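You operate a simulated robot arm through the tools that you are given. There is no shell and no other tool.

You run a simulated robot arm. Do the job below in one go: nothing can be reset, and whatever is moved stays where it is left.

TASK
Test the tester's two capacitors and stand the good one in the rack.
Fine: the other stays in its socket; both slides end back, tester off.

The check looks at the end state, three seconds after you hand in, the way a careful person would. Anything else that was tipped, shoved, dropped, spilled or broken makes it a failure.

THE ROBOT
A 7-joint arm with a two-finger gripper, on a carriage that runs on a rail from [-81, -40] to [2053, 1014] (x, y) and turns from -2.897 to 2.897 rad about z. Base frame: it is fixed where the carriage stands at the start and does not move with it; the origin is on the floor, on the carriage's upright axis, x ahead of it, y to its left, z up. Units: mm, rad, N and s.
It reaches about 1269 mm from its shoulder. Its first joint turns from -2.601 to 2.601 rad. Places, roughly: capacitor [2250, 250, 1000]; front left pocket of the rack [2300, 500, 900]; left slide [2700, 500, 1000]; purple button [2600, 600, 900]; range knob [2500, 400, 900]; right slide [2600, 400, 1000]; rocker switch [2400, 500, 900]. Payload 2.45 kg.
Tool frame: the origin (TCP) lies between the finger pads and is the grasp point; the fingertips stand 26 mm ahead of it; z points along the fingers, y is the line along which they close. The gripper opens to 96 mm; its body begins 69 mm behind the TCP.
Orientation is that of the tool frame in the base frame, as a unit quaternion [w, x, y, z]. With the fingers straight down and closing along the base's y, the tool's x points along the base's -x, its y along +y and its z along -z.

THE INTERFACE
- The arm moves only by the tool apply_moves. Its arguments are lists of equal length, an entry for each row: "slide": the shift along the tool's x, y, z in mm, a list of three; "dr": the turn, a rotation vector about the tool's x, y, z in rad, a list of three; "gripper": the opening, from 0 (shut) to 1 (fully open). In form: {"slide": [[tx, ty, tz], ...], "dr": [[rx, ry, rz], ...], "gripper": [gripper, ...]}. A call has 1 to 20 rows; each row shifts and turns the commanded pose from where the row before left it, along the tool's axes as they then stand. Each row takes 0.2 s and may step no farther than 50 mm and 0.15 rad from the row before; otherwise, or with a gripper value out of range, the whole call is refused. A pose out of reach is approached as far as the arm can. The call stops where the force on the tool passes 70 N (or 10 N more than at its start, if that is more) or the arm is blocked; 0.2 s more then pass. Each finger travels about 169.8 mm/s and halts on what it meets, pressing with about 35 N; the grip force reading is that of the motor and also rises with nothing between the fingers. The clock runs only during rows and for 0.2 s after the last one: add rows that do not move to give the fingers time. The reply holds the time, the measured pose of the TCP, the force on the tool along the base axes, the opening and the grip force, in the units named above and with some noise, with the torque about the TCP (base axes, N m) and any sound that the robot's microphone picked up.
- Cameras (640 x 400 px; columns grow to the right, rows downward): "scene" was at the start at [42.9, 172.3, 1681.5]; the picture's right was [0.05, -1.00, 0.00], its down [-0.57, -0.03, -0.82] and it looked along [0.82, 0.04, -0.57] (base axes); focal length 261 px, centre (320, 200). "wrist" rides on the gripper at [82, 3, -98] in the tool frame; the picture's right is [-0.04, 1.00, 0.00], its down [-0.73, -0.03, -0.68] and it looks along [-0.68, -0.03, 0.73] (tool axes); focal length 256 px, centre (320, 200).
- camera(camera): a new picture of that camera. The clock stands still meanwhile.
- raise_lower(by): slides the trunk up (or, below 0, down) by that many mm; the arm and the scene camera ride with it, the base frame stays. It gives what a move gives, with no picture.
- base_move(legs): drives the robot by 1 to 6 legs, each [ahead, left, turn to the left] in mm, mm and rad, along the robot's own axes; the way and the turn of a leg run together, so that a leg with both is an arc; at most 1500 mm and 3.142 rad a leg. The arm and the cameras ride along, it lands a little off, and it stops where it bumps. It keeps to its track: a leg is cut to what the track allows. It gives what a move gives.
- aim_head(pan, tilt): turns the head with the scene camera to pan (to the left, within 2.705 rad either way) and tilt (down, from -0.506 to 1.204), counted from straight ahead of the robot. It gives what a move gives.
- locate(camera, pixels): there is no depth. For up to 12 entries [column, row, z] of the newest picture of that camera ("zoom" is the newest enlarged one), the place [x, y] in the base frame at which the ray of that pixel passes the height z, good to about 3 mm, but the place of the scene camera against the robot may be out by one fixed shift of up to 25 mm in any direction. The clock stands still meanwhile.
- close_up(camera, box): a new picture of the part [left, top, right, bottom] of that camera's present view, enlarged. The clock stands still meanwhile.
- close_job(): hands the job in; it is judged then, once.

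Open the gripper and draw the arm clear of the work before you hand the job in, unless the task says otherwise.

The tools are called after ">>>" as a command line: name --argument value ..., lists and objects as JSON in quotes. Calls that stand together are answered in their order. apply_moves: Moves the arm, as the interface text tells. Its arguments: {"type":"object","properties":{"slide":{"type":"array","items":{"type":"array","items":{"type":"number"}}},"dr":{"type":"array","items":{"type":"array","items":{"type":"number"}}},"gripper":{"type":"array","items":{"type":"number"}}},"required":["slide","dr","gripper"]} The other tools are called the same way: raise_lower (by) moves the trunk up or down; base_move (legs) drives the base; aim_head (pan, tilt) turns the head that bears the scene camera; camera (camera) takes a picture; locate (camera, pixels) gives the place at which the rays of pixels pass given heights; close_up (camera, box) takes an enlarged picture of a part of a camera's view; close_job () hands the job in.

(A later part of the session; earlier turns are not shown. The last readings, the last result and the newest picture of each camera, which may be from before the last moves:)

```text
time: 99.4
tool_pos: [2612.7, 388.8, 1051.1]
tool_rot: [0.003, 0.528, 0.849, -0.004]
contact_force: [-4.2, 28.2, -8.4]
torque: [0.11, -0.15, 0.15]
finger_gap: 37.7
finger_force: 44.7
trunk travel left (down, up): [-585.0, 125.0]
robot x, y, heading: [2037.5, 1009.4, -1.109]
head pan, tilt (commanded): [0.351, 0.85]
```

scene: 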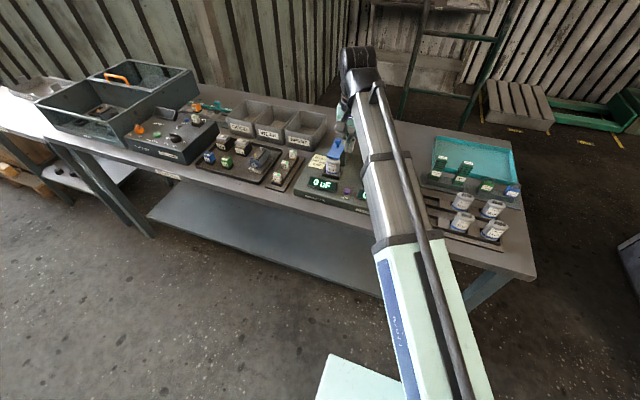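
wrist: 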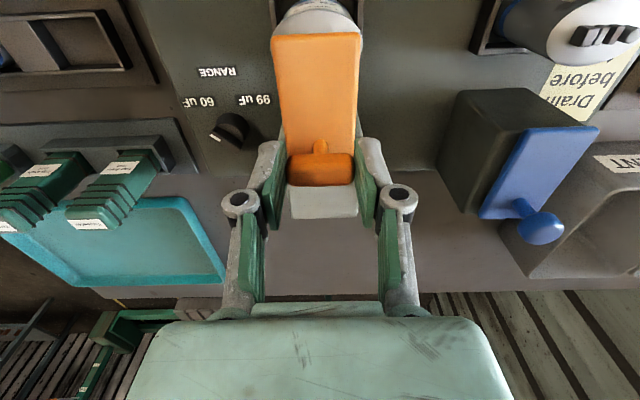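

Rear stop reached. I'll relax, release, lift, and travel to above the rocker switch.

>>> apply_moves --slide '[[5, 0, 0], [0, 0, 0], [0, 0, 0], [0, 0, -35], [0, 0, -40], [40, -26, 0], [40, -26, 0], [40, -26, 0], [40, -26, 0], [0, 0, 0], [0, 0, 0]]' --dr '[[0, 0, 0], [0, 0, 0], [0, 0, 0], [0, 0, 0], [0, 0, 0], [0, 0, 0], [0, 0, 0], [0, 0, 0], [0, 0, 0], [0, 0, 0], [0, 0, 0]]' --gripper '[0, 0.75, 0.75, 0.75, 0.75, 0.5, 0.2, 0, 0, 0, 0]'

>>> camera --camera "wrist"

>>> close_up --camera "scene" --box '[320, 110, 420, 210]'

```text
time: 101.8
tool_pos: [2447.3, 488.5, 1123.4]
tool_rot: [0.005, 0.529, 0.849, -0.004]
contact_force: [0.5, 0.4, -0.3]
torque: [0.03, 0.01, 0.0]
finger_gap: 0.0
finger_force: 28.7
trunk travel left (down, up): [-585.0, 125.0]
robot x, y, heading: [2036.7, 1006.2, -1.112]
head pan, tilt (commanded): [0.351, 0.85]
```

```text
taken
```

wrist: 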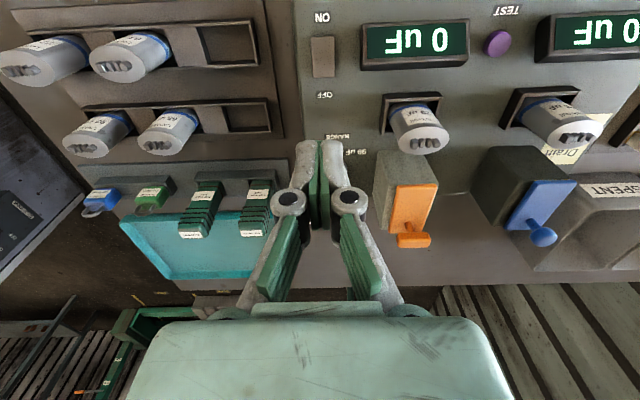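

```text
4.00 times, centred on (370, 160) of scene
```

zoom: 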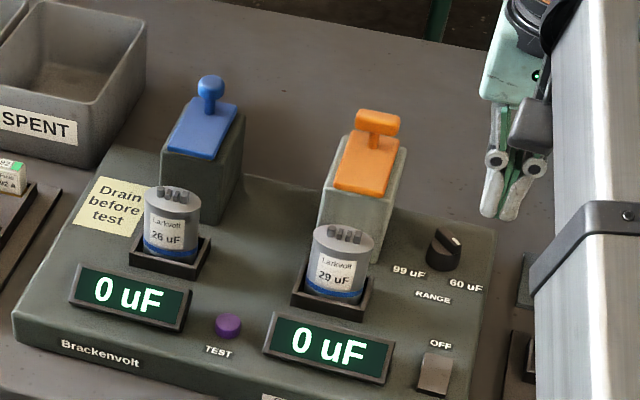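

Both slides are back. The rocker is at wrist (323,56) with its OFF end near row 72. Zooming to place the press precisely.

>>> close_up --camera "wrist" --box '[270, 5, 380, 115]'

>>> locate --camera "zoom" --pixels '[[318, 200, 910], [318, 250, 910], [318, 130, 910]]'

```text
3.64 times, centred on (325, 60) of wrist
```

zoom: 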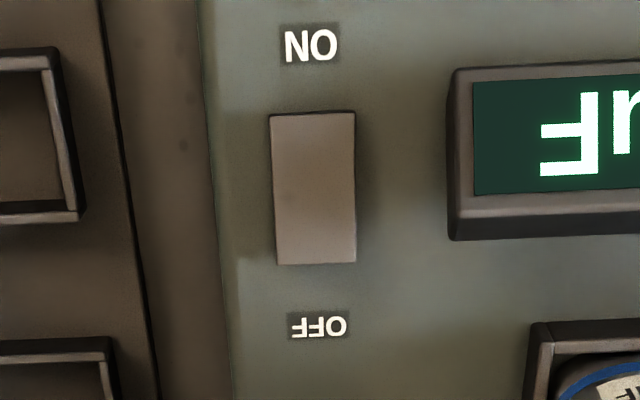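

```text
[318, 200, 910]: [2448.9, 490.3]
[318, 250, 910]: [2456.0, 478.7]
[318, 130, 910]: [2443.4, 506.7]
```

Pressing point is ~12 mm behind the rocker's centre. Moving over it and descending with closed fingers to just above.

>>> apply_moves --slide '[[-12, 3, 0], [0, 0, 45], [0, 0, 45], [0, 0, 45], [0, 0, 18], [0, 0, 0], [0, 0, 0]]' --dr '[[0, 0, 0], [0, 0, 0], [0, 0, 0], [0, 0, 0], [0, 0, 0], [0, 0, 0], [0, 0, 0]]' --gripper '[0, 0, 0, 0, 0, 0, 0]'

>>> camera --camera "wrist"

>>> close_up --camera "wrist" --box '[260, 60, 380, 180]'

```text
time: 103.4
tool_pos: [2456.3, 476.1, 970.5]
tool_rot: [0.006, 0.529, 0.848, -0.005]
contact_force: [0.2, 0.9, -0.9]
torque: [0.04, -0.01, -0.01]
finger_gap: 0.0
finger_force: 28.3
trunk travel left (down, up): [-585.0, 125.0]
robot x, y, heading: [2034.0, 1005.1, -1.116]
head pan, tilt (commanded): [0.351, 0.85]
```

```text
taken
```

wrist: 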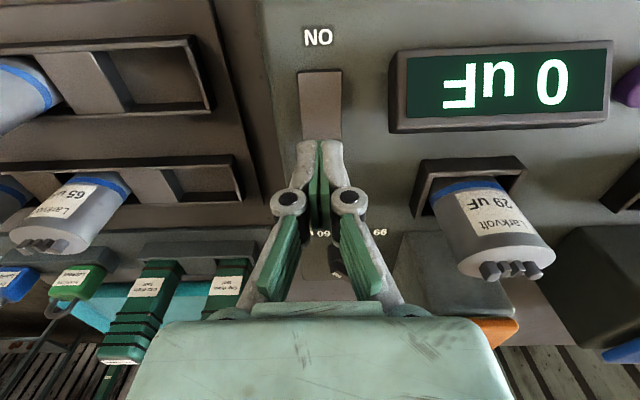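

```text
3.33 times, centred on (320, 120) of wrist
```

zoom: 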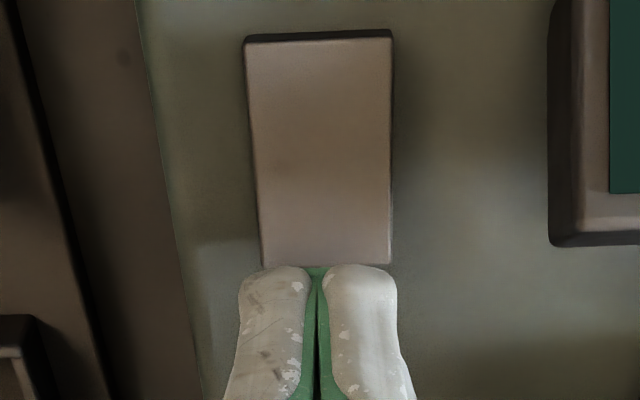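

Fingertips are over the OFF end of the rocker. Descending slowly to press it.

>>> apply_moves --slide '[[0, 0, 8], [0, 0, 7], [0, 0, 4], [0, 0, 0]]' --dr '[[0, 0, 0], [0, 0, 0], [0, 0, 0], [0, 0, 0]]' --gripper '[0, 0, 0, 0]'

>>> camera --camera "wrist"

```text
time: 104.4
tool_pos: [2455.5, 476.8, 952.1]
tool_rot: [0.006, 0.528, 0.849, -0.005]
contact_force: [-0.7, -1.3, 7.7]
torque: [0.04, 0.04, 0.0]
finger_gap: 5.9
finger_force: 28.3
trunk travel left (down, up): [-585.0, 125.0]
robot x, y, heading: [2032.2, 1006.6, -1.117]
head pan, tilt (commanded): [0.351, 0.85]
```

```text
taken
```

wrist: 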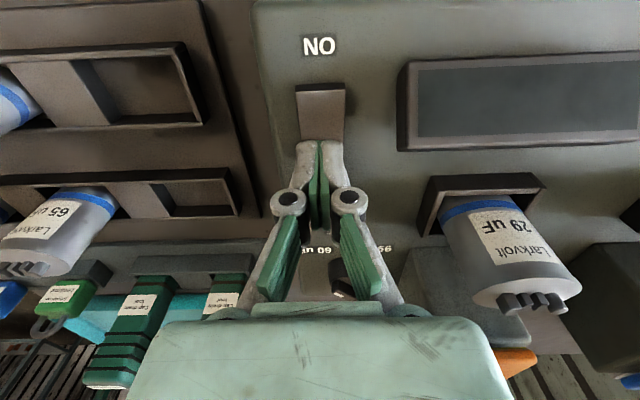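

The display went dark: the tester is off. Lifting and moving above the right (29 uF) capacitor with the gripper open.

>>> apply_moves --slide '[[0, 0, -20], [0, 0, -50], [0, 0, -50], [0, 0, -50], [-21, 45, 0], [-21, 45, 0], [0, 9, 0], [0, 0, 0], [0, 0, 0]]' --dr '[[0, 0, 0], [0, 0, 0], [0, 0, 0], [0, 0, 0], [0, 0, 0], [0, 0, 0], [0, 0, 0], [0, 0, 0], [0, 0, 0]]' --gripper '[0, 0, 0, 0, 0.5, 0.8, 0.8, 0.8, 0.8]'

>>> camera --camera "wrist"

>>> close_up --camera "wrist" --box '[260, 40, 380, 160]'

>>> close_up --camera "scene" --box '[290, 110, 420, 220]'

```text
time: 106.4
tool_pos: [2563.9, 484.7, 1121.5]
tool_rot: [0.006, 0.528, 0.849, -0.005]
contact_force: [-0.1, -0.7, 0.5]
torque: [-0.02, 0.02, -0.01]
finger_gap: 76.9
finger_force: 0.0
trunk travel left (down, up): [-585.0, 125.0]
robot x, y, heading: [2030.7, 1006.7, -1.107]
head pan, tilt (commanded): [0.351, 0.85]
```

```text
taken
```

wrist: 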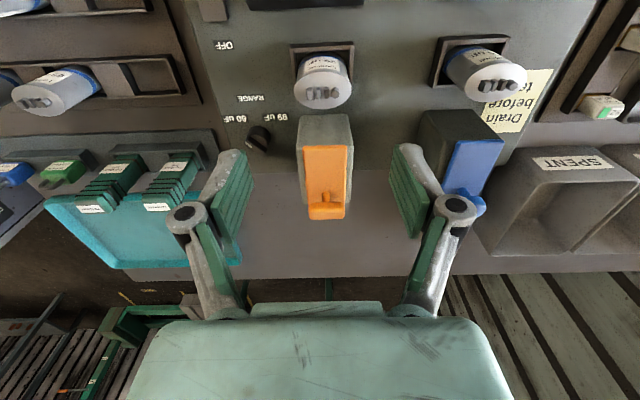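

```text
3.33 times, centred on (320, 100) of wrist
```

zoom: 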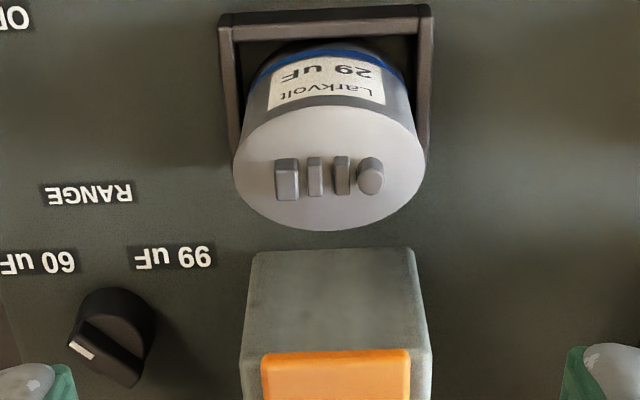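

```text
3.64 times, centred on (355, 165) of scene
```

zoom: 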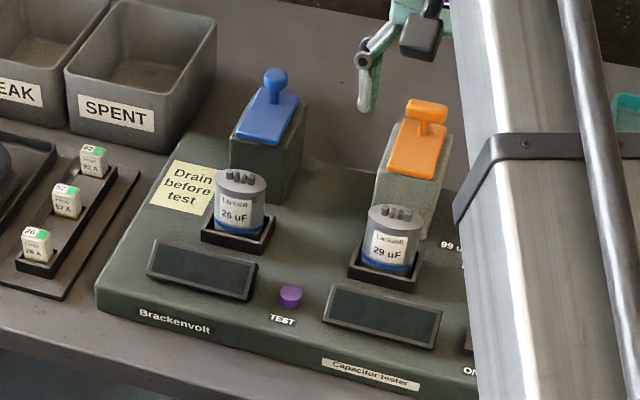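

Both displays are off, slides back. The cap's terminal centre is ~2 mm left and ~3 mm in front of the TCP axis. Correcting and descending around the cap.

>>> apply_moves --slide '[[2.7, 2, 0], [0, 0, 40], [0, 0, 40], [0, 0, 0]]' --dr '[[0, 0, 0], [0, 0, 0], [0, 0, 0], [0, 0, 0]]' --gripper '[0.8, 0.8, 0.8, 0.8]'

>>> camera --camera "wrist"

```text
time: 107.4
tool_pos: [2563.1, 486.6, 1043.3]
tool_rot: [0.005, 0.527, 0.85, -0.005]
contact_force: [-0.2, -0.2, -0.4]
torque: [0.02, 0.02, -0.01]
finger_gap: 76.7
finger_force: 0.0
trunk travel left (down, up): [-585.0, 125.0]
robot x, y, heading: [2036.8, 1007.3, -1.114]
head pan, tilt (commanded): [0.351, 0.85]
```

```text
taken
```

wrist: 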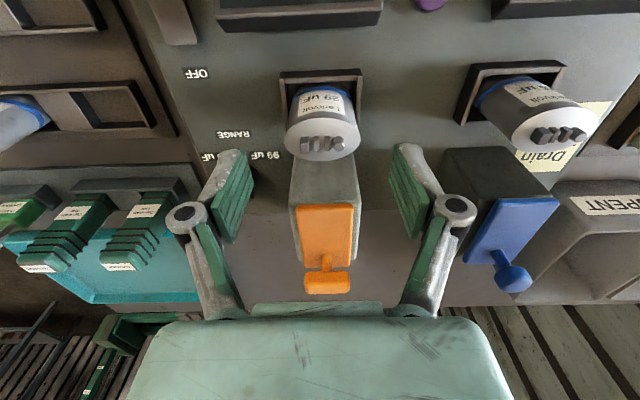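

The cap is centred (terminals at (322,144)). Descending to z≈968 to grip its body.

>>> apply_moves --slide '[[0, 0, 25], [0, 0, 25], [0, 0, 24], [0, 0, 0]]' --dr '[[0, 0, 0], [0, 0, 0], [0, 0, 0], [0, 0, 0]]' --gripper '[0.8, 0.8, 0.8, 0.8]'

>>> camera --camera "wrist"

>>> close_up --camera "scene" --box '[330, 110, 420, 200]'

```text
time: 108.4
tool_pos: [2563.2, 486.3, 967.1]
tool_rot: [0.005, 0.528, 0.849, -0.005]
contact_force: [0.2, 0.0, 0.4]
torque: [0.0, -0.04, -0.01]
finger_gap: 77.1
finger_force: 0.1
trunk travel left (down, up): [-585.0, 125.0]
robot x, y, heading: [2035.5, 1008.0, -1.11]
head pan, tilt (commanded): [0.351, 0.85]
```

```text
taken
```

wrist: 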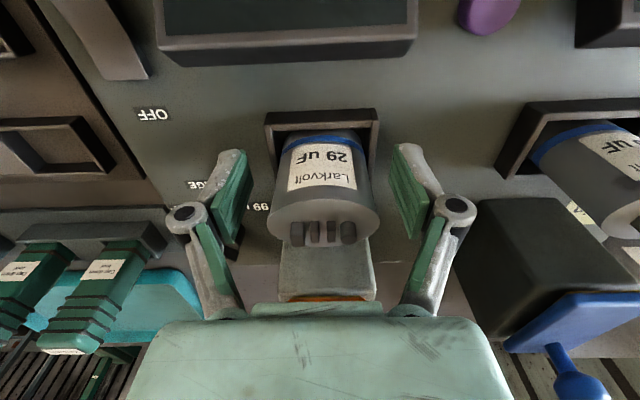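

```text
4.44 times, centred on (375, 155) of scene
```

zoom: 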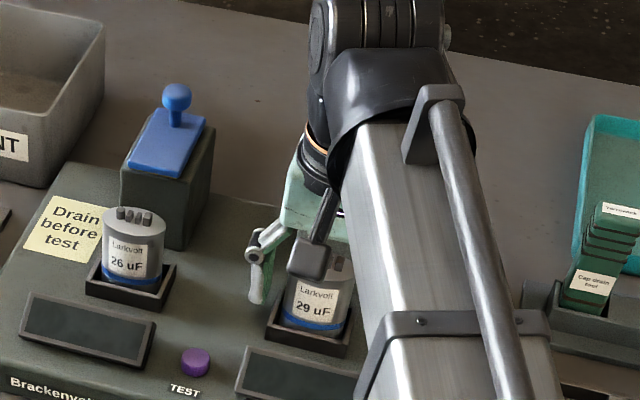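

The 29 uF cap sits between the fingers (col ~323). Closing the gripper.

>>> apply_moves --slide '[[0, 0, 0], [0, 0, 0], [0, 0, 0]]' --dr '[[0, 0, 0], [0, 0, 0], [0, 0, 0]]' --gripper '[0, 0, 0]'

>>> camera --camera "wrist"

```text
time: 109.2
tool_pos: [2563.4, 486.1, 969.4]
tool_rot: [0.007, 0.528, 0.849, -0.003]
contact_force: [3.0, -0.9, 8.0]
torque: [-0.03, -0.09, 0.05]
finger_gap: 48.8
finger_force: 35.3
trunk travel left (down, up): [-585.0, 125.0]
robot x, y, heading: [2035.0, 1004.3, -1.116]
head pan, tilt (commanded): [0.351, 0.85]
```

```text
taken
```

wrist: 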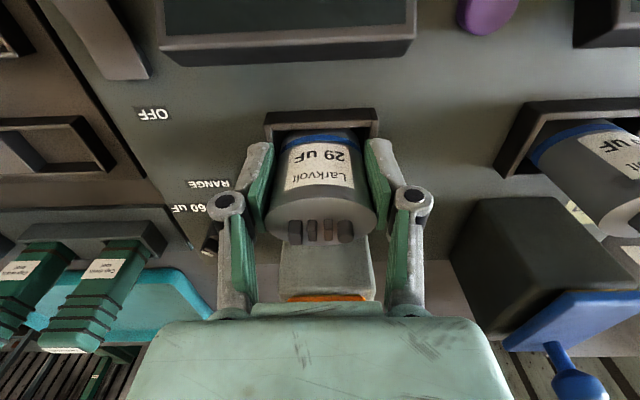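

Gripped at 48.8 mm. Lifting straight up.

>>> apply_moves --slide '[[0, 0, -6], [0, 0, -14], [0, 0, -25], [0, 0, -35], [0, 0, -35], [0, 0, -35], [0, 0, 0]]' --dr '[[0, 0, 0], [0, 0, 0], [0, 0, 0], [0, 0, 0], [0, 0, 0], [0, 0, 0], [0, 0, 0]]' --gripper '[0, 0, 0, 0, 0, 0, 0]'

>>> camera --camera "wrist"

>>> close_up --camera "scene" --box '[310, 90, 430, 200]'

```text
time: 110.8
tool_pos: [2563.0, 488.8, 1120.2]
tool_rot: [0.006, 0.528, 0.849, -0.004]
contact_force: [-0.1, -0.3, -1.3]
torque: [-0.02, 0.06, -0.01]
finger_gap: 49.0
finger_force: 34.9
trunk travel left (down, up): [-585.0, 125.0]
robot x, y, heading: [2036.2, 1008.5, -1.108]
head pan, tilt (commanded): [0.351, 0.85]
```

```text
taken
```

wrist: 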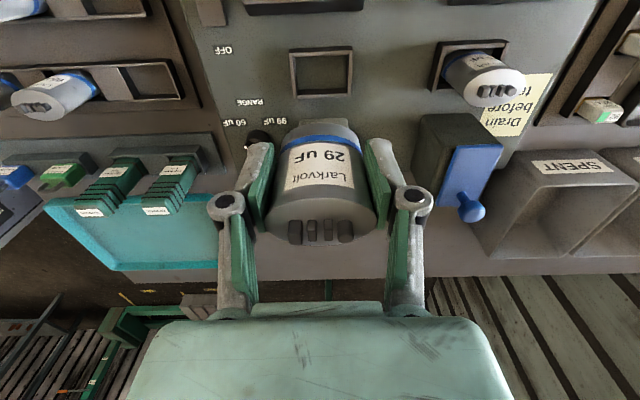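

```text
3.64 times, centred on (370, 145) of scene
```

zoom: 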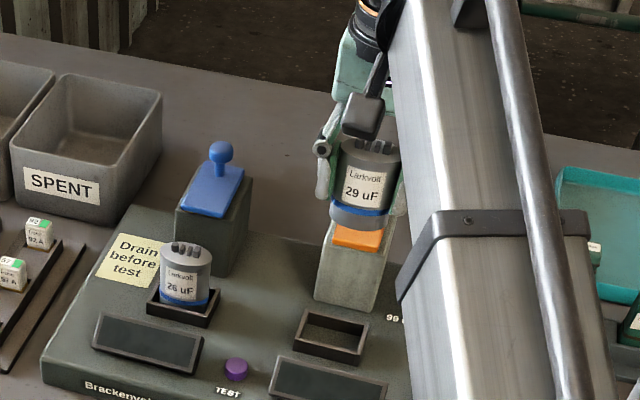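

The 29 uF cap is out of its socket. Carrying it to above the rack's empty front-left pocket.

>>> apply_moves --slide '[[0, -43, 0], [12, -43, 0], [16, -43, 0], [16, -43, 0], [16, -43, 0], [0, 0, 0], [0, 0, 0]]' --dr '[[0, 0, 0], [0, 0, 0], [0, 0, 0], [0, 0, 0], [0, 0, 0], [0, 0, 0], [0, 0, 0]]' --gripper '[0, 0, 0, 0, 0, 0, 0]'

>>> camera --camera "wrist"

>>> close_up --camera "wrist" --box '[220, 20, 400, 130]'

>>> camera --camera "scene"

```text
time: 112.4
tool_pos: [2344.2, 447.6, 1118.9]
tool_rot: [0.005, 0.529, 0.849, -0.006]
contact_force: [0.0, -0.4, -0.4]
torque: [0.02, 0.0, -0.03]
finger_gap: 48.7
finger_force: 34.4
trunk travel left (down, up): [-585.0, 125.0]
robot x, y, heading: [2034.3, 1004.0, -1.115]
head pan, tilt (commanded): [0.351, 0.85]
```

```text
taken
```

wrist: 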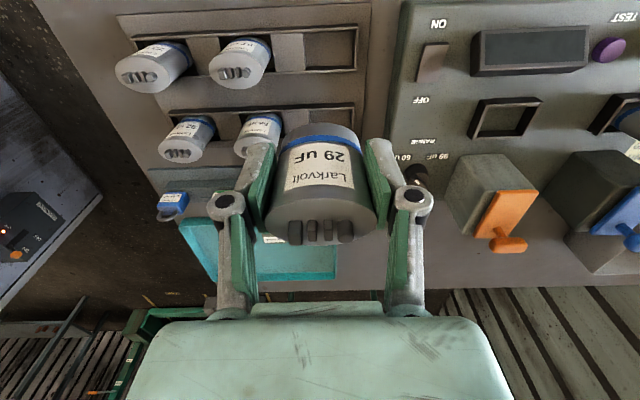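

```text
3.56 times, centred on (310, 75) of wrist
```

zoom: 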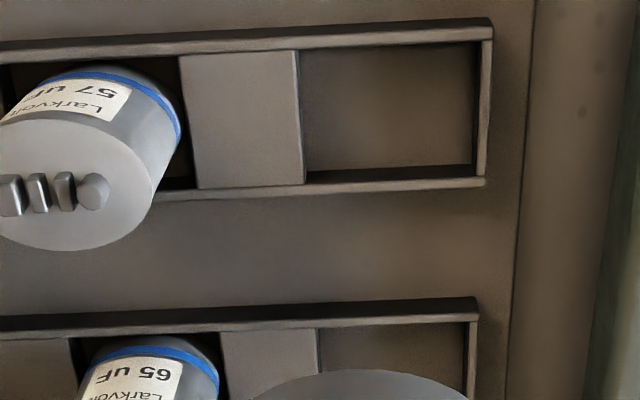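

```text
taken
```

scene: 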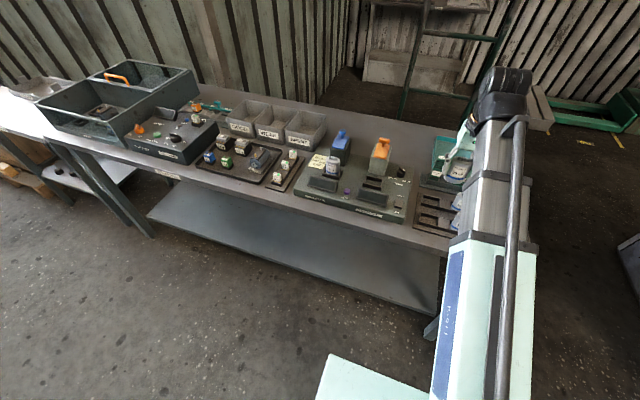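

The empty front-left pocket shows at zoom centre (389,114), i.e. about 10 mm left and ~11 mm in front of the TCP axis. Correcting and descending halfway for a closer check.

>>> apply_moves --slide '[[10, 9.5, 0], [0, 0, 35], [0, 0, 35], [0, 0, 30], [0, 0, 0], [0, 0, 0]]' --dr '[[0, 0, 0], [0, 0, 0], [0, 0, 0], [0, 0, 0], [0, 0, 0], [0, 0, 0]]' --gripper '[0, 0, 0, 0, 0, 0]'

>>> camera --camera "wrist"

>>> close_up --camera "wrist" --box '[230, 40, 410, 160]'

>>> close_up --camera "scene" --box '[400, 140, 500, 240]'

```text
time: 113.8
tool_pos: [2348.9, 460.0, 1018.9]
tool_rot: [0.007, 0.528, 0.849, -0.004]
contact_force: [-0.1, -0.6, -1.2]
torque: [0.02, 0.02, -0.05]
finger_gap: 49.1
finger_force: 35.2
trunk travel left (down, up): [-585.0, 125.0]
robot x, y, heading: [2038.5, 1009.1, -1.113]
head pan, tilt (commanded): [0.351, 0.85]
```

```text
taken
```

wrist: 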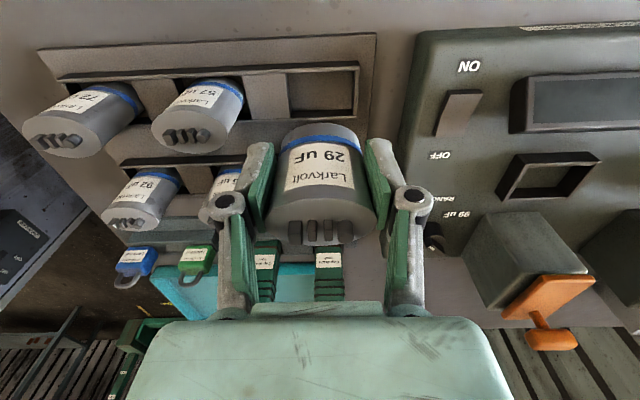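

```text
3.33 times, centred on (320, 100) of wrist
```

zoom: 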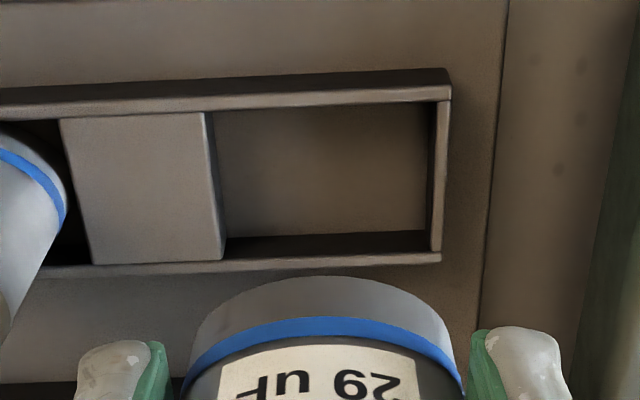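

```text
4.00 times, centred on (450, 190) of scene
```

zoom: 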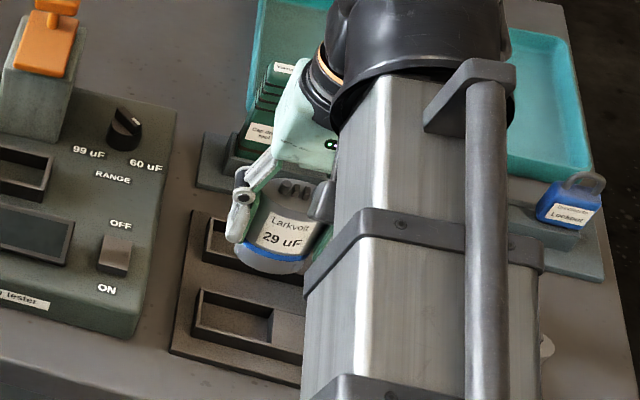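

The pocket's centre at zoom (325,181) nearly matches the TCP axis. I'll descend 45 mm more and recheck as parallax shrinks.

>>> apply_moves --slide '[[1, 1, 0], [0, 0, 25], [0, 0, 22], [0, 0, 0], [0, 0, 0]]' --dr '[[0, 0, 0], [0, 0, 0], [0, 0, 0], [0, 0, 0], [0, 0, 0]]' --gripper '[0, 0, 0, 0, 0]'

>>> camera --camera "wrist"

>>> close_up --camera "wrist" --box '[230, 60, 410, 180]'

>>> close_up --camera "scene" --box '[430, 160, 490, 240]'

```text
time: 115.0
tool_pos: [2349.2, 459.5, 971.0]
tool_rot: [0.005, 0.528, 0.849, -0.004]
contact_force: [0.6, 0.7, -1.4]
torque: [0.0, 0.0, 0.0]
finger_gap: 49.0
finger_force: 34.9
trunk travel left (down, up): [-585.0, 125.0]
robot x, y, heading: [2036.3, 1010.1, -1.117]
head pan, tilt (commanded): [0.351, 0.85]
```

```text
taken
```

wrist: 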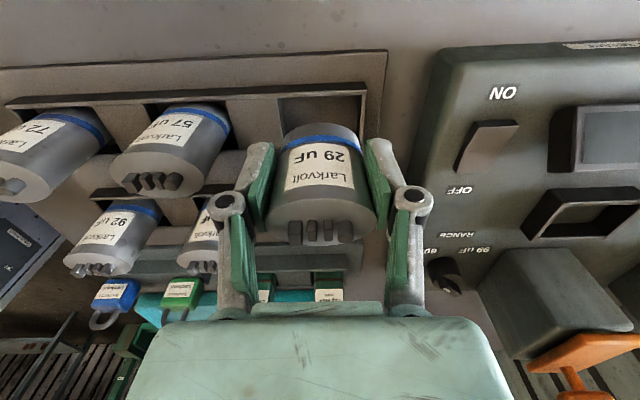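

```text
3.33 times, centred on (320, 120) of wrist
```

zoom: 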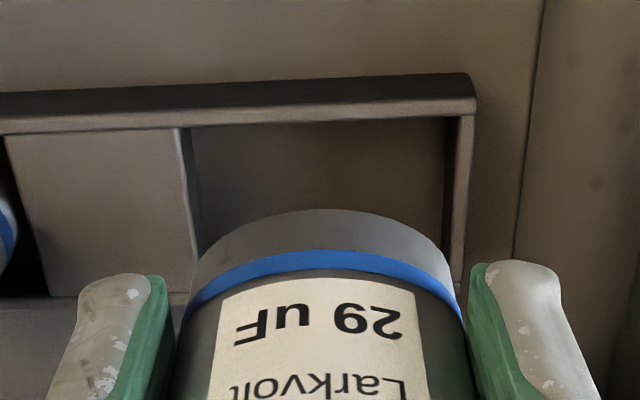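

```text
5.00 times, centred on (460, 200) of scene
```

zoom: 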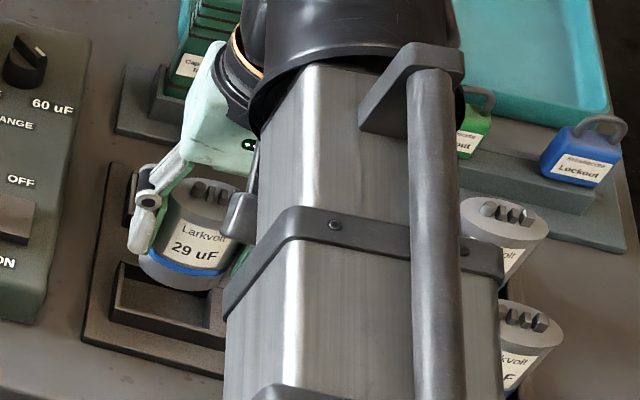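

Three views agree on the pocket rim at z≈901, and the cap is within ~2 mm of the pocket centre. I'll shift 2 mm back and descend to just above the rim.

>>> apply_moves --slide '[[-2, -0.5, 0], [0, 0, 12], [0, 0, 12], [0, 0, 0], [0, 0, 0]]' --dr '[[0, 0, 0], [0, 0, 0], [0, 0, 0], [0, 0, 0], [0, 0, 0]]' --gripper '[0, 0, 0, 0, 0]'

>>> close_up --camera "wrist" --box '[230, 60, 410, 180]'

>>> close_up --camera "scene" --box '[430, 160, 490, 240]'

```text
time: 116.2
tool_pos: [2349.4, 457.6, 949.5]
tool_rot: [0.006, 0.528, 0.849, -0.006]
contact_force: [1.8, -1.0, 24.6]
torque: [-0.42, -0.26, 0.02]
finger_gap: 49.2
finger_force: 34.7
trunk travel left (down, up): [-585.0, 125.0]
robot x, y, heading: [2036.3, 1007.8, -1.111]
head pan, tilt (commanded): [0.351, 0.85]
```

```text
3.33 times, centred on (320, 120) of wrist
```

zoom: 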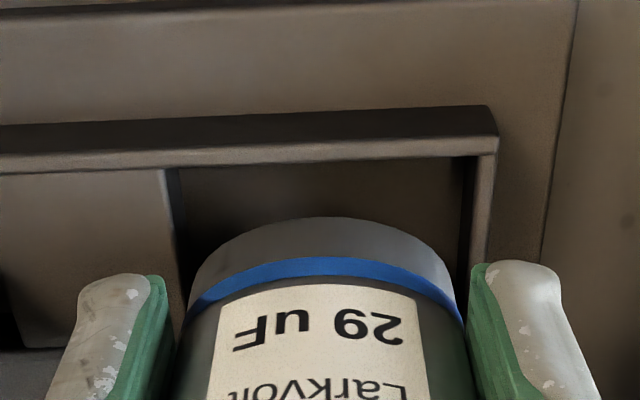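

```text
5.00 times, centred on (460, 200) of scene
```

zoom: 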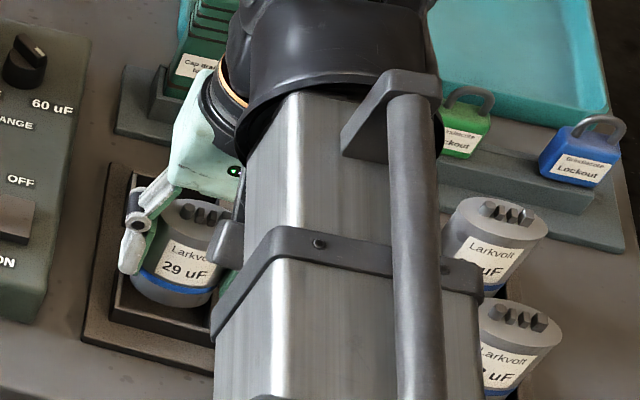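

Early contact (25 N) with torque indicating the cap's back edge sits on the rear rim. I'll lift 8 mm, shift 4 mm forward, and look again.

>>> apply_moves --slide '[[0, 0, -8], [4, 0, 0], [0, 0, 0], [0, 0, 0]]' --dr '[[0, 0, 0], [0, 0, 0], [0, 0, 0], [0, 0, 0]]' --gripper '[0, 0, 0, 0]'

>>> close_up --camera "wrist" --box '[230, 60, 410, 180]'

>>> close_up --camera "scene" --box '[430, 160, 490, 240]'

```text
time: 117.2
tool_pos: [2348.2, 461.1, 955.7]
tool_rot: [0.005, 0.529, 0.849, -0.004]
contact_force: [0.1, 0.4, -1.4]
torque: [0.02, 0.02, 0.01]
finger_gap: 48.9
finger_force: 34.8
trunk travel left (down, up): [-585.0, 125.0]
robot x, y, heading: [2033.2, 1008.6, -1.113]
head pan, tilt (commanded): [0.351, 0.85]
```

```text
3.33 times, centred on (320, 120) of wrist
```

zoom: 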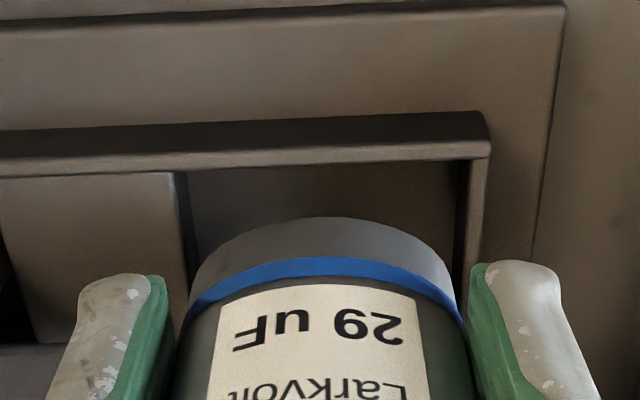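

```text
5.00 times, centred on (460, 200) of scene
```

zoom: 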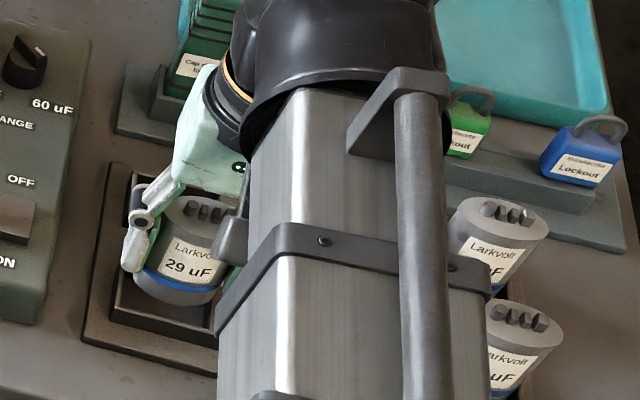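

I'll zoom the scene camera further into the pocket/cap region to judge front-back alignment.

>>> close_up --camera "scene" --box '[416, 190, 466, 240]'

>>> camera --camera "wrist"

```text
8.00 times, centred on (441, 215) of scene
```

zoom: 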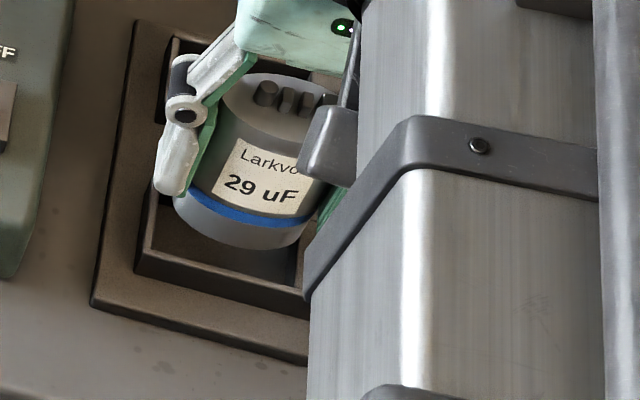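

```text
taken
```

wrist: 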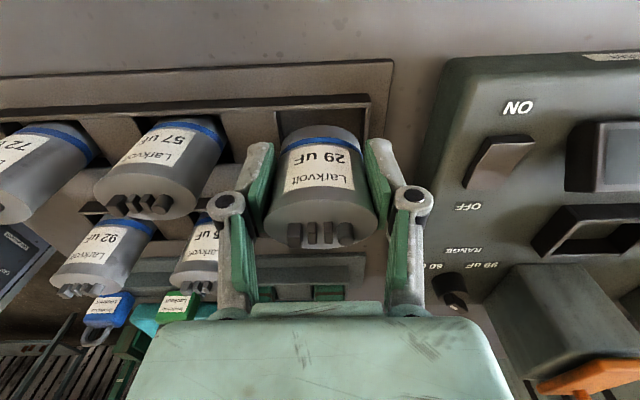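

Wrist and scene views now both indicate the cap is still ~4 mm too far back relative to the pocket. Shifting 4 mm further forward and re-approaching gently.

>>> apply_moves --slide '[[4, 0.5, 0], [0, 0, 4], [0, 0, 2], [0, 0, 0]]' --dr '[[0, 0, 0], [0, 0, 0], [0, 0, 0], [0, 0, 0]]' --gripper '[0, 0, 0, 0]'

>>> close_up --camera "scene" --box '[416, 190, 466, 240]'

>>> close_up --camera "wrist" --box '[230, 60, 410, 180]'

```text
time: 118.2
tool_pos: [2347.2, 465.4, 948.5]
tool_rot: [0.005, 0.529, 0.849, -0.004]
contact_force: [0.3, -0.1, -1.4]
torque: [0.04, 0.01, -0.05]
finger_gap: 49.0
finger_force: 34.6
trunk travel left (down, up): [-585.0, 125.0]
robot x, y, heading: [2030.2, 1008.0, -1.111]
head pan, tilt (commanded): [0.351, 0.85]
```

```text
8.00 times, centred on (441, 215) of scene
```

zoom: 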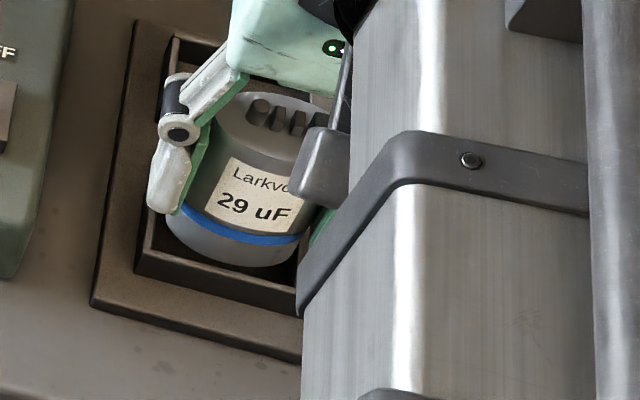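

```text
3.33 times, centred on (320, 120) of wrist
```

zoom: 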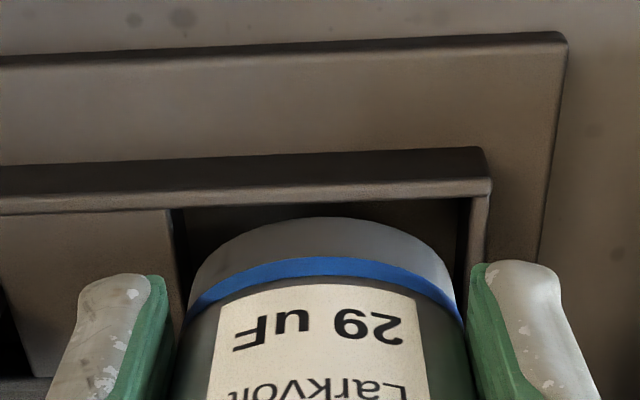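

No contact now and both views show the cap centred in the pocket. Continuing down in small steps.

>>> apply_moves --slide '[[0, 0.5, 3], [0, 0, 3], [0, 0, 0]]' --dr '[[0, 0, 0], [0, 0, 0], [0, 0, 0]]' --gripper '[0, 0, 0]'

>>> close_up --camera "scene" --box '[416, 190, 466, 240]'

>>> close_up --camera "wrist" --box '[230, 60, 410, 180]'

```text
time: 119.0
tool_pos: [2347.3, 465.1, 943.3]
tool_rot: [0.005, 0.528, 0.849, -0.004]
contact_force: [0.7, 0.0, -0.8]
torque: [0.06, 0.01, 0.0]
finger_gap: 48.8
finger_force: 35.6
trunk travel left (down, up): [-585.0, 125.0]
robot x, y, heading: [2034.4, 1009.3, -1.117]
head pan, tilt (commanded): [0.351, 0.85]
```

```text
8.00 times, centred on (441, 215) of scene
```

zoom: 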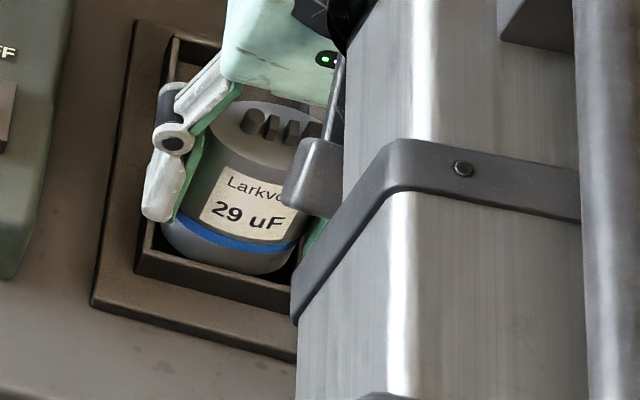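

```text
3.33 times, centred on (320, 120) of wrist
```

zoom: 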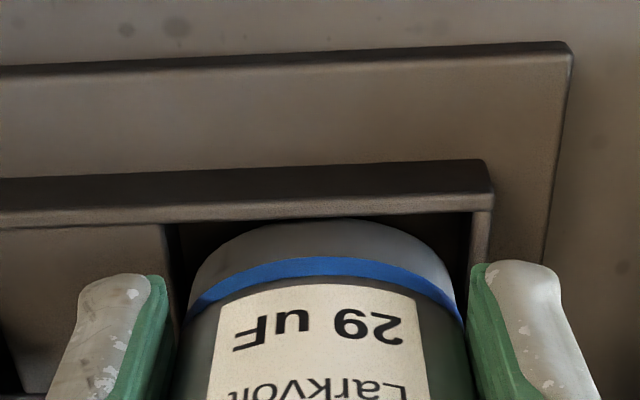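

The cap's lower edge is now entering the pocket with no contact. Continuing in 2 mm steps.

>>> apply_moves --slide '[[0, 0, 2], [0, 0, 2], [0, 0, 0]]' --dr '[[0, 0, 0], [0, 0, 0], [0, 0, 0]]' --gripper '[0, 0, 0]'

>>> close_up --camera "wrist" --box '[230, 60, 410, 180]'

```text
time: 119.8
tool_pos: [2347.3, 465.4, 939.5]
tool_rot: [0.005, 0.529, 0.849, -0.004]
contact_force: [-0.3, -0.6, -0.4]
torque: [-0.01, -0.02, -0.03]
finger_gap: 49.0
finger_force: 34.8
trunk travel left (down, up): [-585.0, 125.0]
robot x, y, heading: [2038.0, 1002.7, -1.115]
head pan, tilt (commanded): [0.351, 0.85]
```

```text
3.33 times, centred on (320, 120) of wrist
```

zoom: 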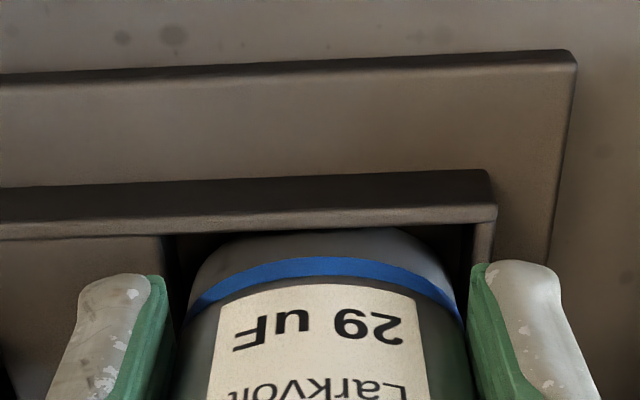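

>>> apply_moves --slide '[[0, 0, 2], [0, 0, 1.5], [0, 0, 0]]' --dr '[[0, 0, 0], [0, 0, 0], [0, 0, 0]]' --gripper '[0, 0, 0]'

>>> close_up --camera "scene" --box '[416, 190, 466, 240]'

```text
time: 120.6
tool_pos: [2346.8, 464.4, 935.2]
tool_rot: [0.005, 0.528, 0.849, -0.005]
contact_force: [-0.5, -0.3, -1.7]
torque: [0.02, 0.0, -0.02]
finger_gap: 48.9
finger_force: 34.6
trunk travel left (down, up): [-585.0, 125.0]
robot x, y, heading: [2034.7, 1005.0, -1.112]
head pan, tilt (commanded): [0.351, 0.85]
```

```text
8.00 times, centred on (441, 215) of scene
```

zoom: 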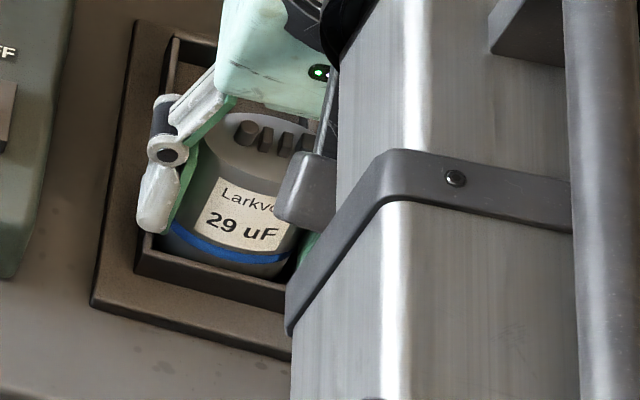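

The cap is well inside the pocket; still no contact. Continuing slowly until it seats.

>>> apply_moves --slide '[[0, 0, 1.5], [0, 0, 1.5], [0, 0, 0]]' --dr '[[0, 0, 0], [0, 0, 0], [0, 0, 0]]' --gripper '[0, 0, 0]'

```text
time: 121.4
tool_pos: [2347.4, 465.4, 933.7]
tool_rot: [0.006, 0.528, 0.849, -0.005]
contact_force: [2.5, -3.9, 24.8]
torque: [0.03, -0.06, -0.01]
finger_gap: 49.2
finger_force: 34.9
trunk travel left (down, up): [-585.0, 125.0]
robot x, y, heading: [2037.4, 1005.1, -1.113]
head pan, tilt (commanded): [0.351, 0.85]
```

Contact (25 N, no torque) at z≈934. Checking the views to see whether the cap is seated.

>>> close_up --camera "scene" --box '[416, 190, 466, 240]'

>>> camera --camera "wrist"

>>> close_up --camera "wrist" --box '[230, 80, 410, 200]'

```text
8.00 times, centred on (441, 215) of scene
```

zoom: 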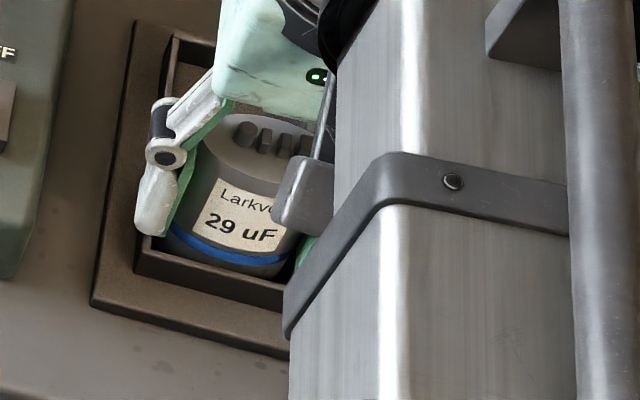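

```text
taken
```

wrist: 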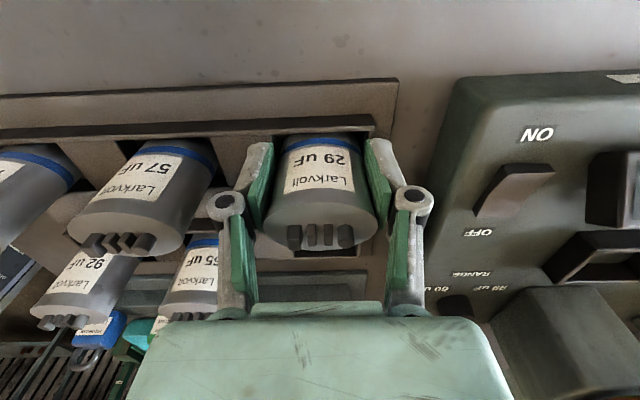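

```text
3.33 times, centred on (320, 140) of wrist
```

zoom: 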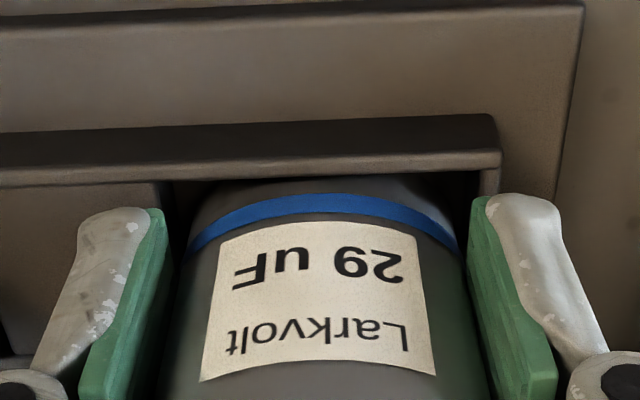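

Terminal heights match the neighbouring 57 uF cap, so the cap is seated. I'll relax the downward push slightly, open just enough, and lift straight up.

>>> apply_moves --slide '[[0, 0, -1.2], [0, 0, 0], [0, 0, 0], [0, 0, 0]]' --dr '[[0, 0, 0], [0, 0, 0], [0, 0, 0], [0, 0, 0]]' --gripper '[0, 0.62, 0.62, 0.62]'

>>> camera --camera "wrist"

>>> close_up --camera "scene" --box '[416, 190, 466, 240]'

```text
time: 122.4
tool_pos: [2347.0, 464.7, 934.0]
tool_rot: [0.005, 0.529, 0.849, -0.005]
contact_force: [-0.2, 0.2, 0.7]
torque: [-0.01, 0.0, -0.01]
finger_gap: 59.5
finger_force: 0.0
trunk travel left (down, up): [-585.0, 125.0]
robot x, y, heading: [2038.7, 1005.1, -1.115]
head pan, tilt (commanded): [0.351, 0.85]
```

```text
taken
```

wrist: 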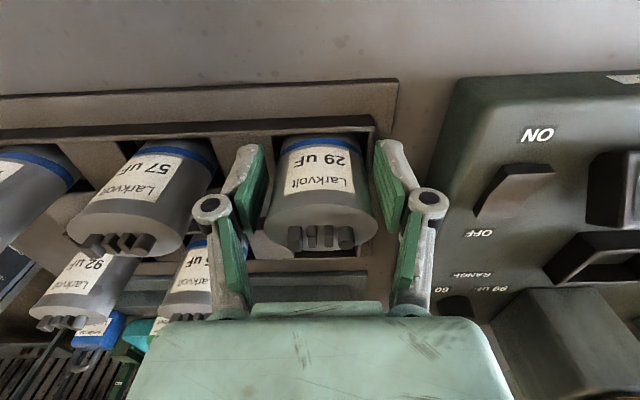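

```text
8.00 times, centred on (441, 215) of scene
```

zoom: 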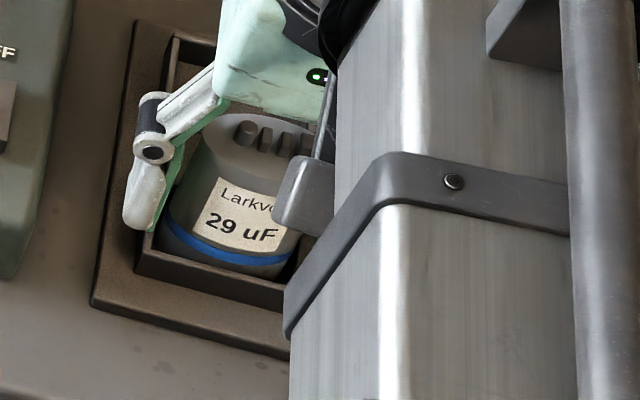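

Cap stands free in the pocket. Lifting straight up.

>>> apply_moves --slide '[[0, 0, -15], [0, 0, -30], [0, 0, -45], [0, 0, -45], [0, 0, -45], [0, 0, 0]]' --dr '[[0, 0, 0], [0, 0, 0], [0, 0, 0], [0, 0, 0], [0, 0, 0], [0, 0, 0]]' --gripper '[0.62, 0.62, 0.62, 0.62, 0.62, 0.62]'

>>> camera --camera "wrist"

>>> close_up --camera "wrist" --box '[90, 0, 430, 200]'

```text
time: 123.8
tool_pos: [2346.5, 467.6, 1114.0]
tool_rot: [0.005, 0.528, 0.849, -0.004]
contact_force: [-0.1, -0.1, -0.5]
torque: [-0.02, 0.01, 0.03]
finger_gap: 59.5
finger_force: 0.0
trunk travel left (down, up): [-585.0, 125.0]
robot x, y, heading: [2033.6, 1004.1, -1.114]
head pan, tilt (commanded): [0.351, 0.85]
```

```text
taken
```

wrist: 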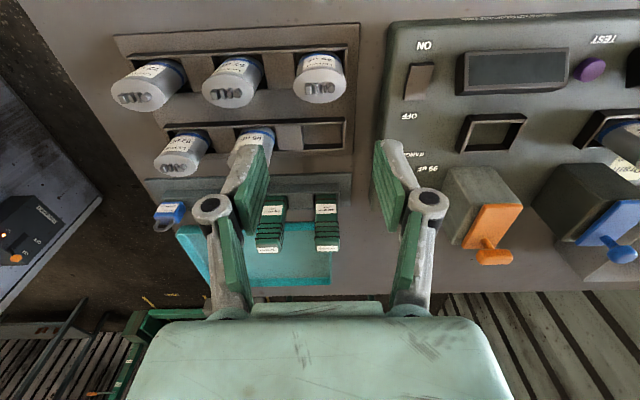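

```text
1.88 times, centred on (260, 100) of wrist
```

zoom: 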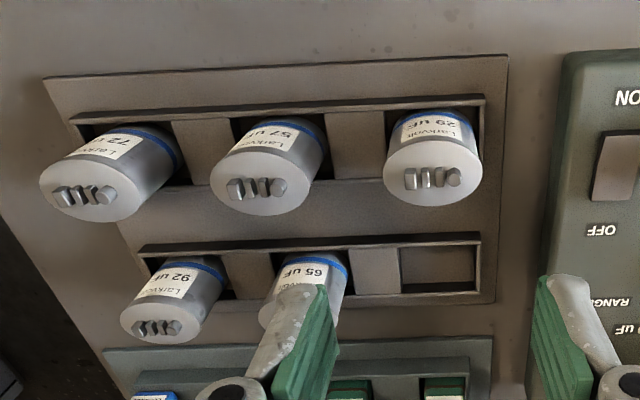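

The 29 uF cap stands in the front-left pocket, upright. I'll raise the trunk and turn the base away so the arm is clear of the bench, then inspect everything.

>>> raise_lower --by 120

>>> close_up --camera "wrist" --box '[100, 0, 640, 260]'

>>> base_move --legs '[[0, 0, 1.0]]'

>>> aim_head --pan -0.75 --tilt 0.8

>>> camera --camera "scene"

```text
time: 125.3
tool_pos: [2346.2, 466.1, 1234.4]
tool_rot: [0.006, 0.528, 0.849, -0.004]
contact_force: [-0.5, -0.1, -0.5]
torque: [-0.02, 0.0, -0.04]
finger_gap: 59.5
finger_force: 0.1
trunk travel left (down, up): [-705.0, 5.0]
robot x, y, heading: [2035.4, 1000.8, -1.111]
head pan, tilt (commanded): [0.351, 0.85]
```

```text
1.19 times, centred on (370, 130) of wrist
```

zoom: 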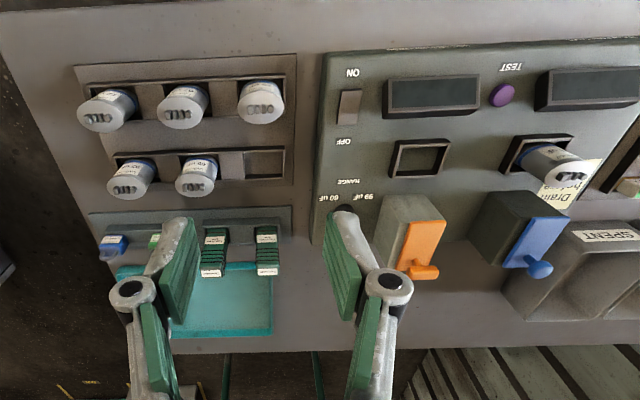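

```text
time: 128.2
tool_pos: [2657.8, 974.3, 1233.3]
tool_rot: [0.007, 0.059, 0.998, -0.001]
contact_force: [-0.1, -0.6, -0.8]
torque: [0.02, -0.03, -0.03]
finger_gap: 59.6
finger_force: 0.2
trunk travel left (down, up): [-705.0, 5.0]
robot x, y, heading: [2038.2, 1003.4, -0.118]
head pan, tilt (commanded): [0.351, 0.85]
```

```text
time: 129.6
tool_pos: [2655.9, 975.0, 1234.1]
tool_rot: [0.006, 0.059, 0.998, -0.001]
contact_force: [-0.5, -0.3, 0.8]
torque: [-0.02, -0.03, 0.02]
finger_gap: 59.7
finger_force: 0.1
trunk travel left (down, up): [-705.0, 5.0]
robot x, y, heading: [2038.0, 1006.5, -0.121]
head pan, tilt (commanded): [-0.75, 0.799]
```

```text
taken
```

scene: 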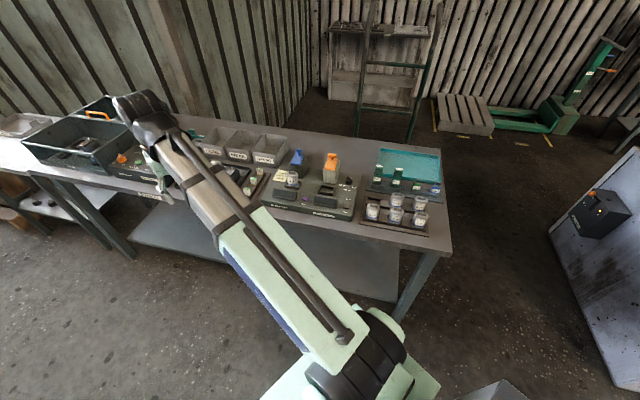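

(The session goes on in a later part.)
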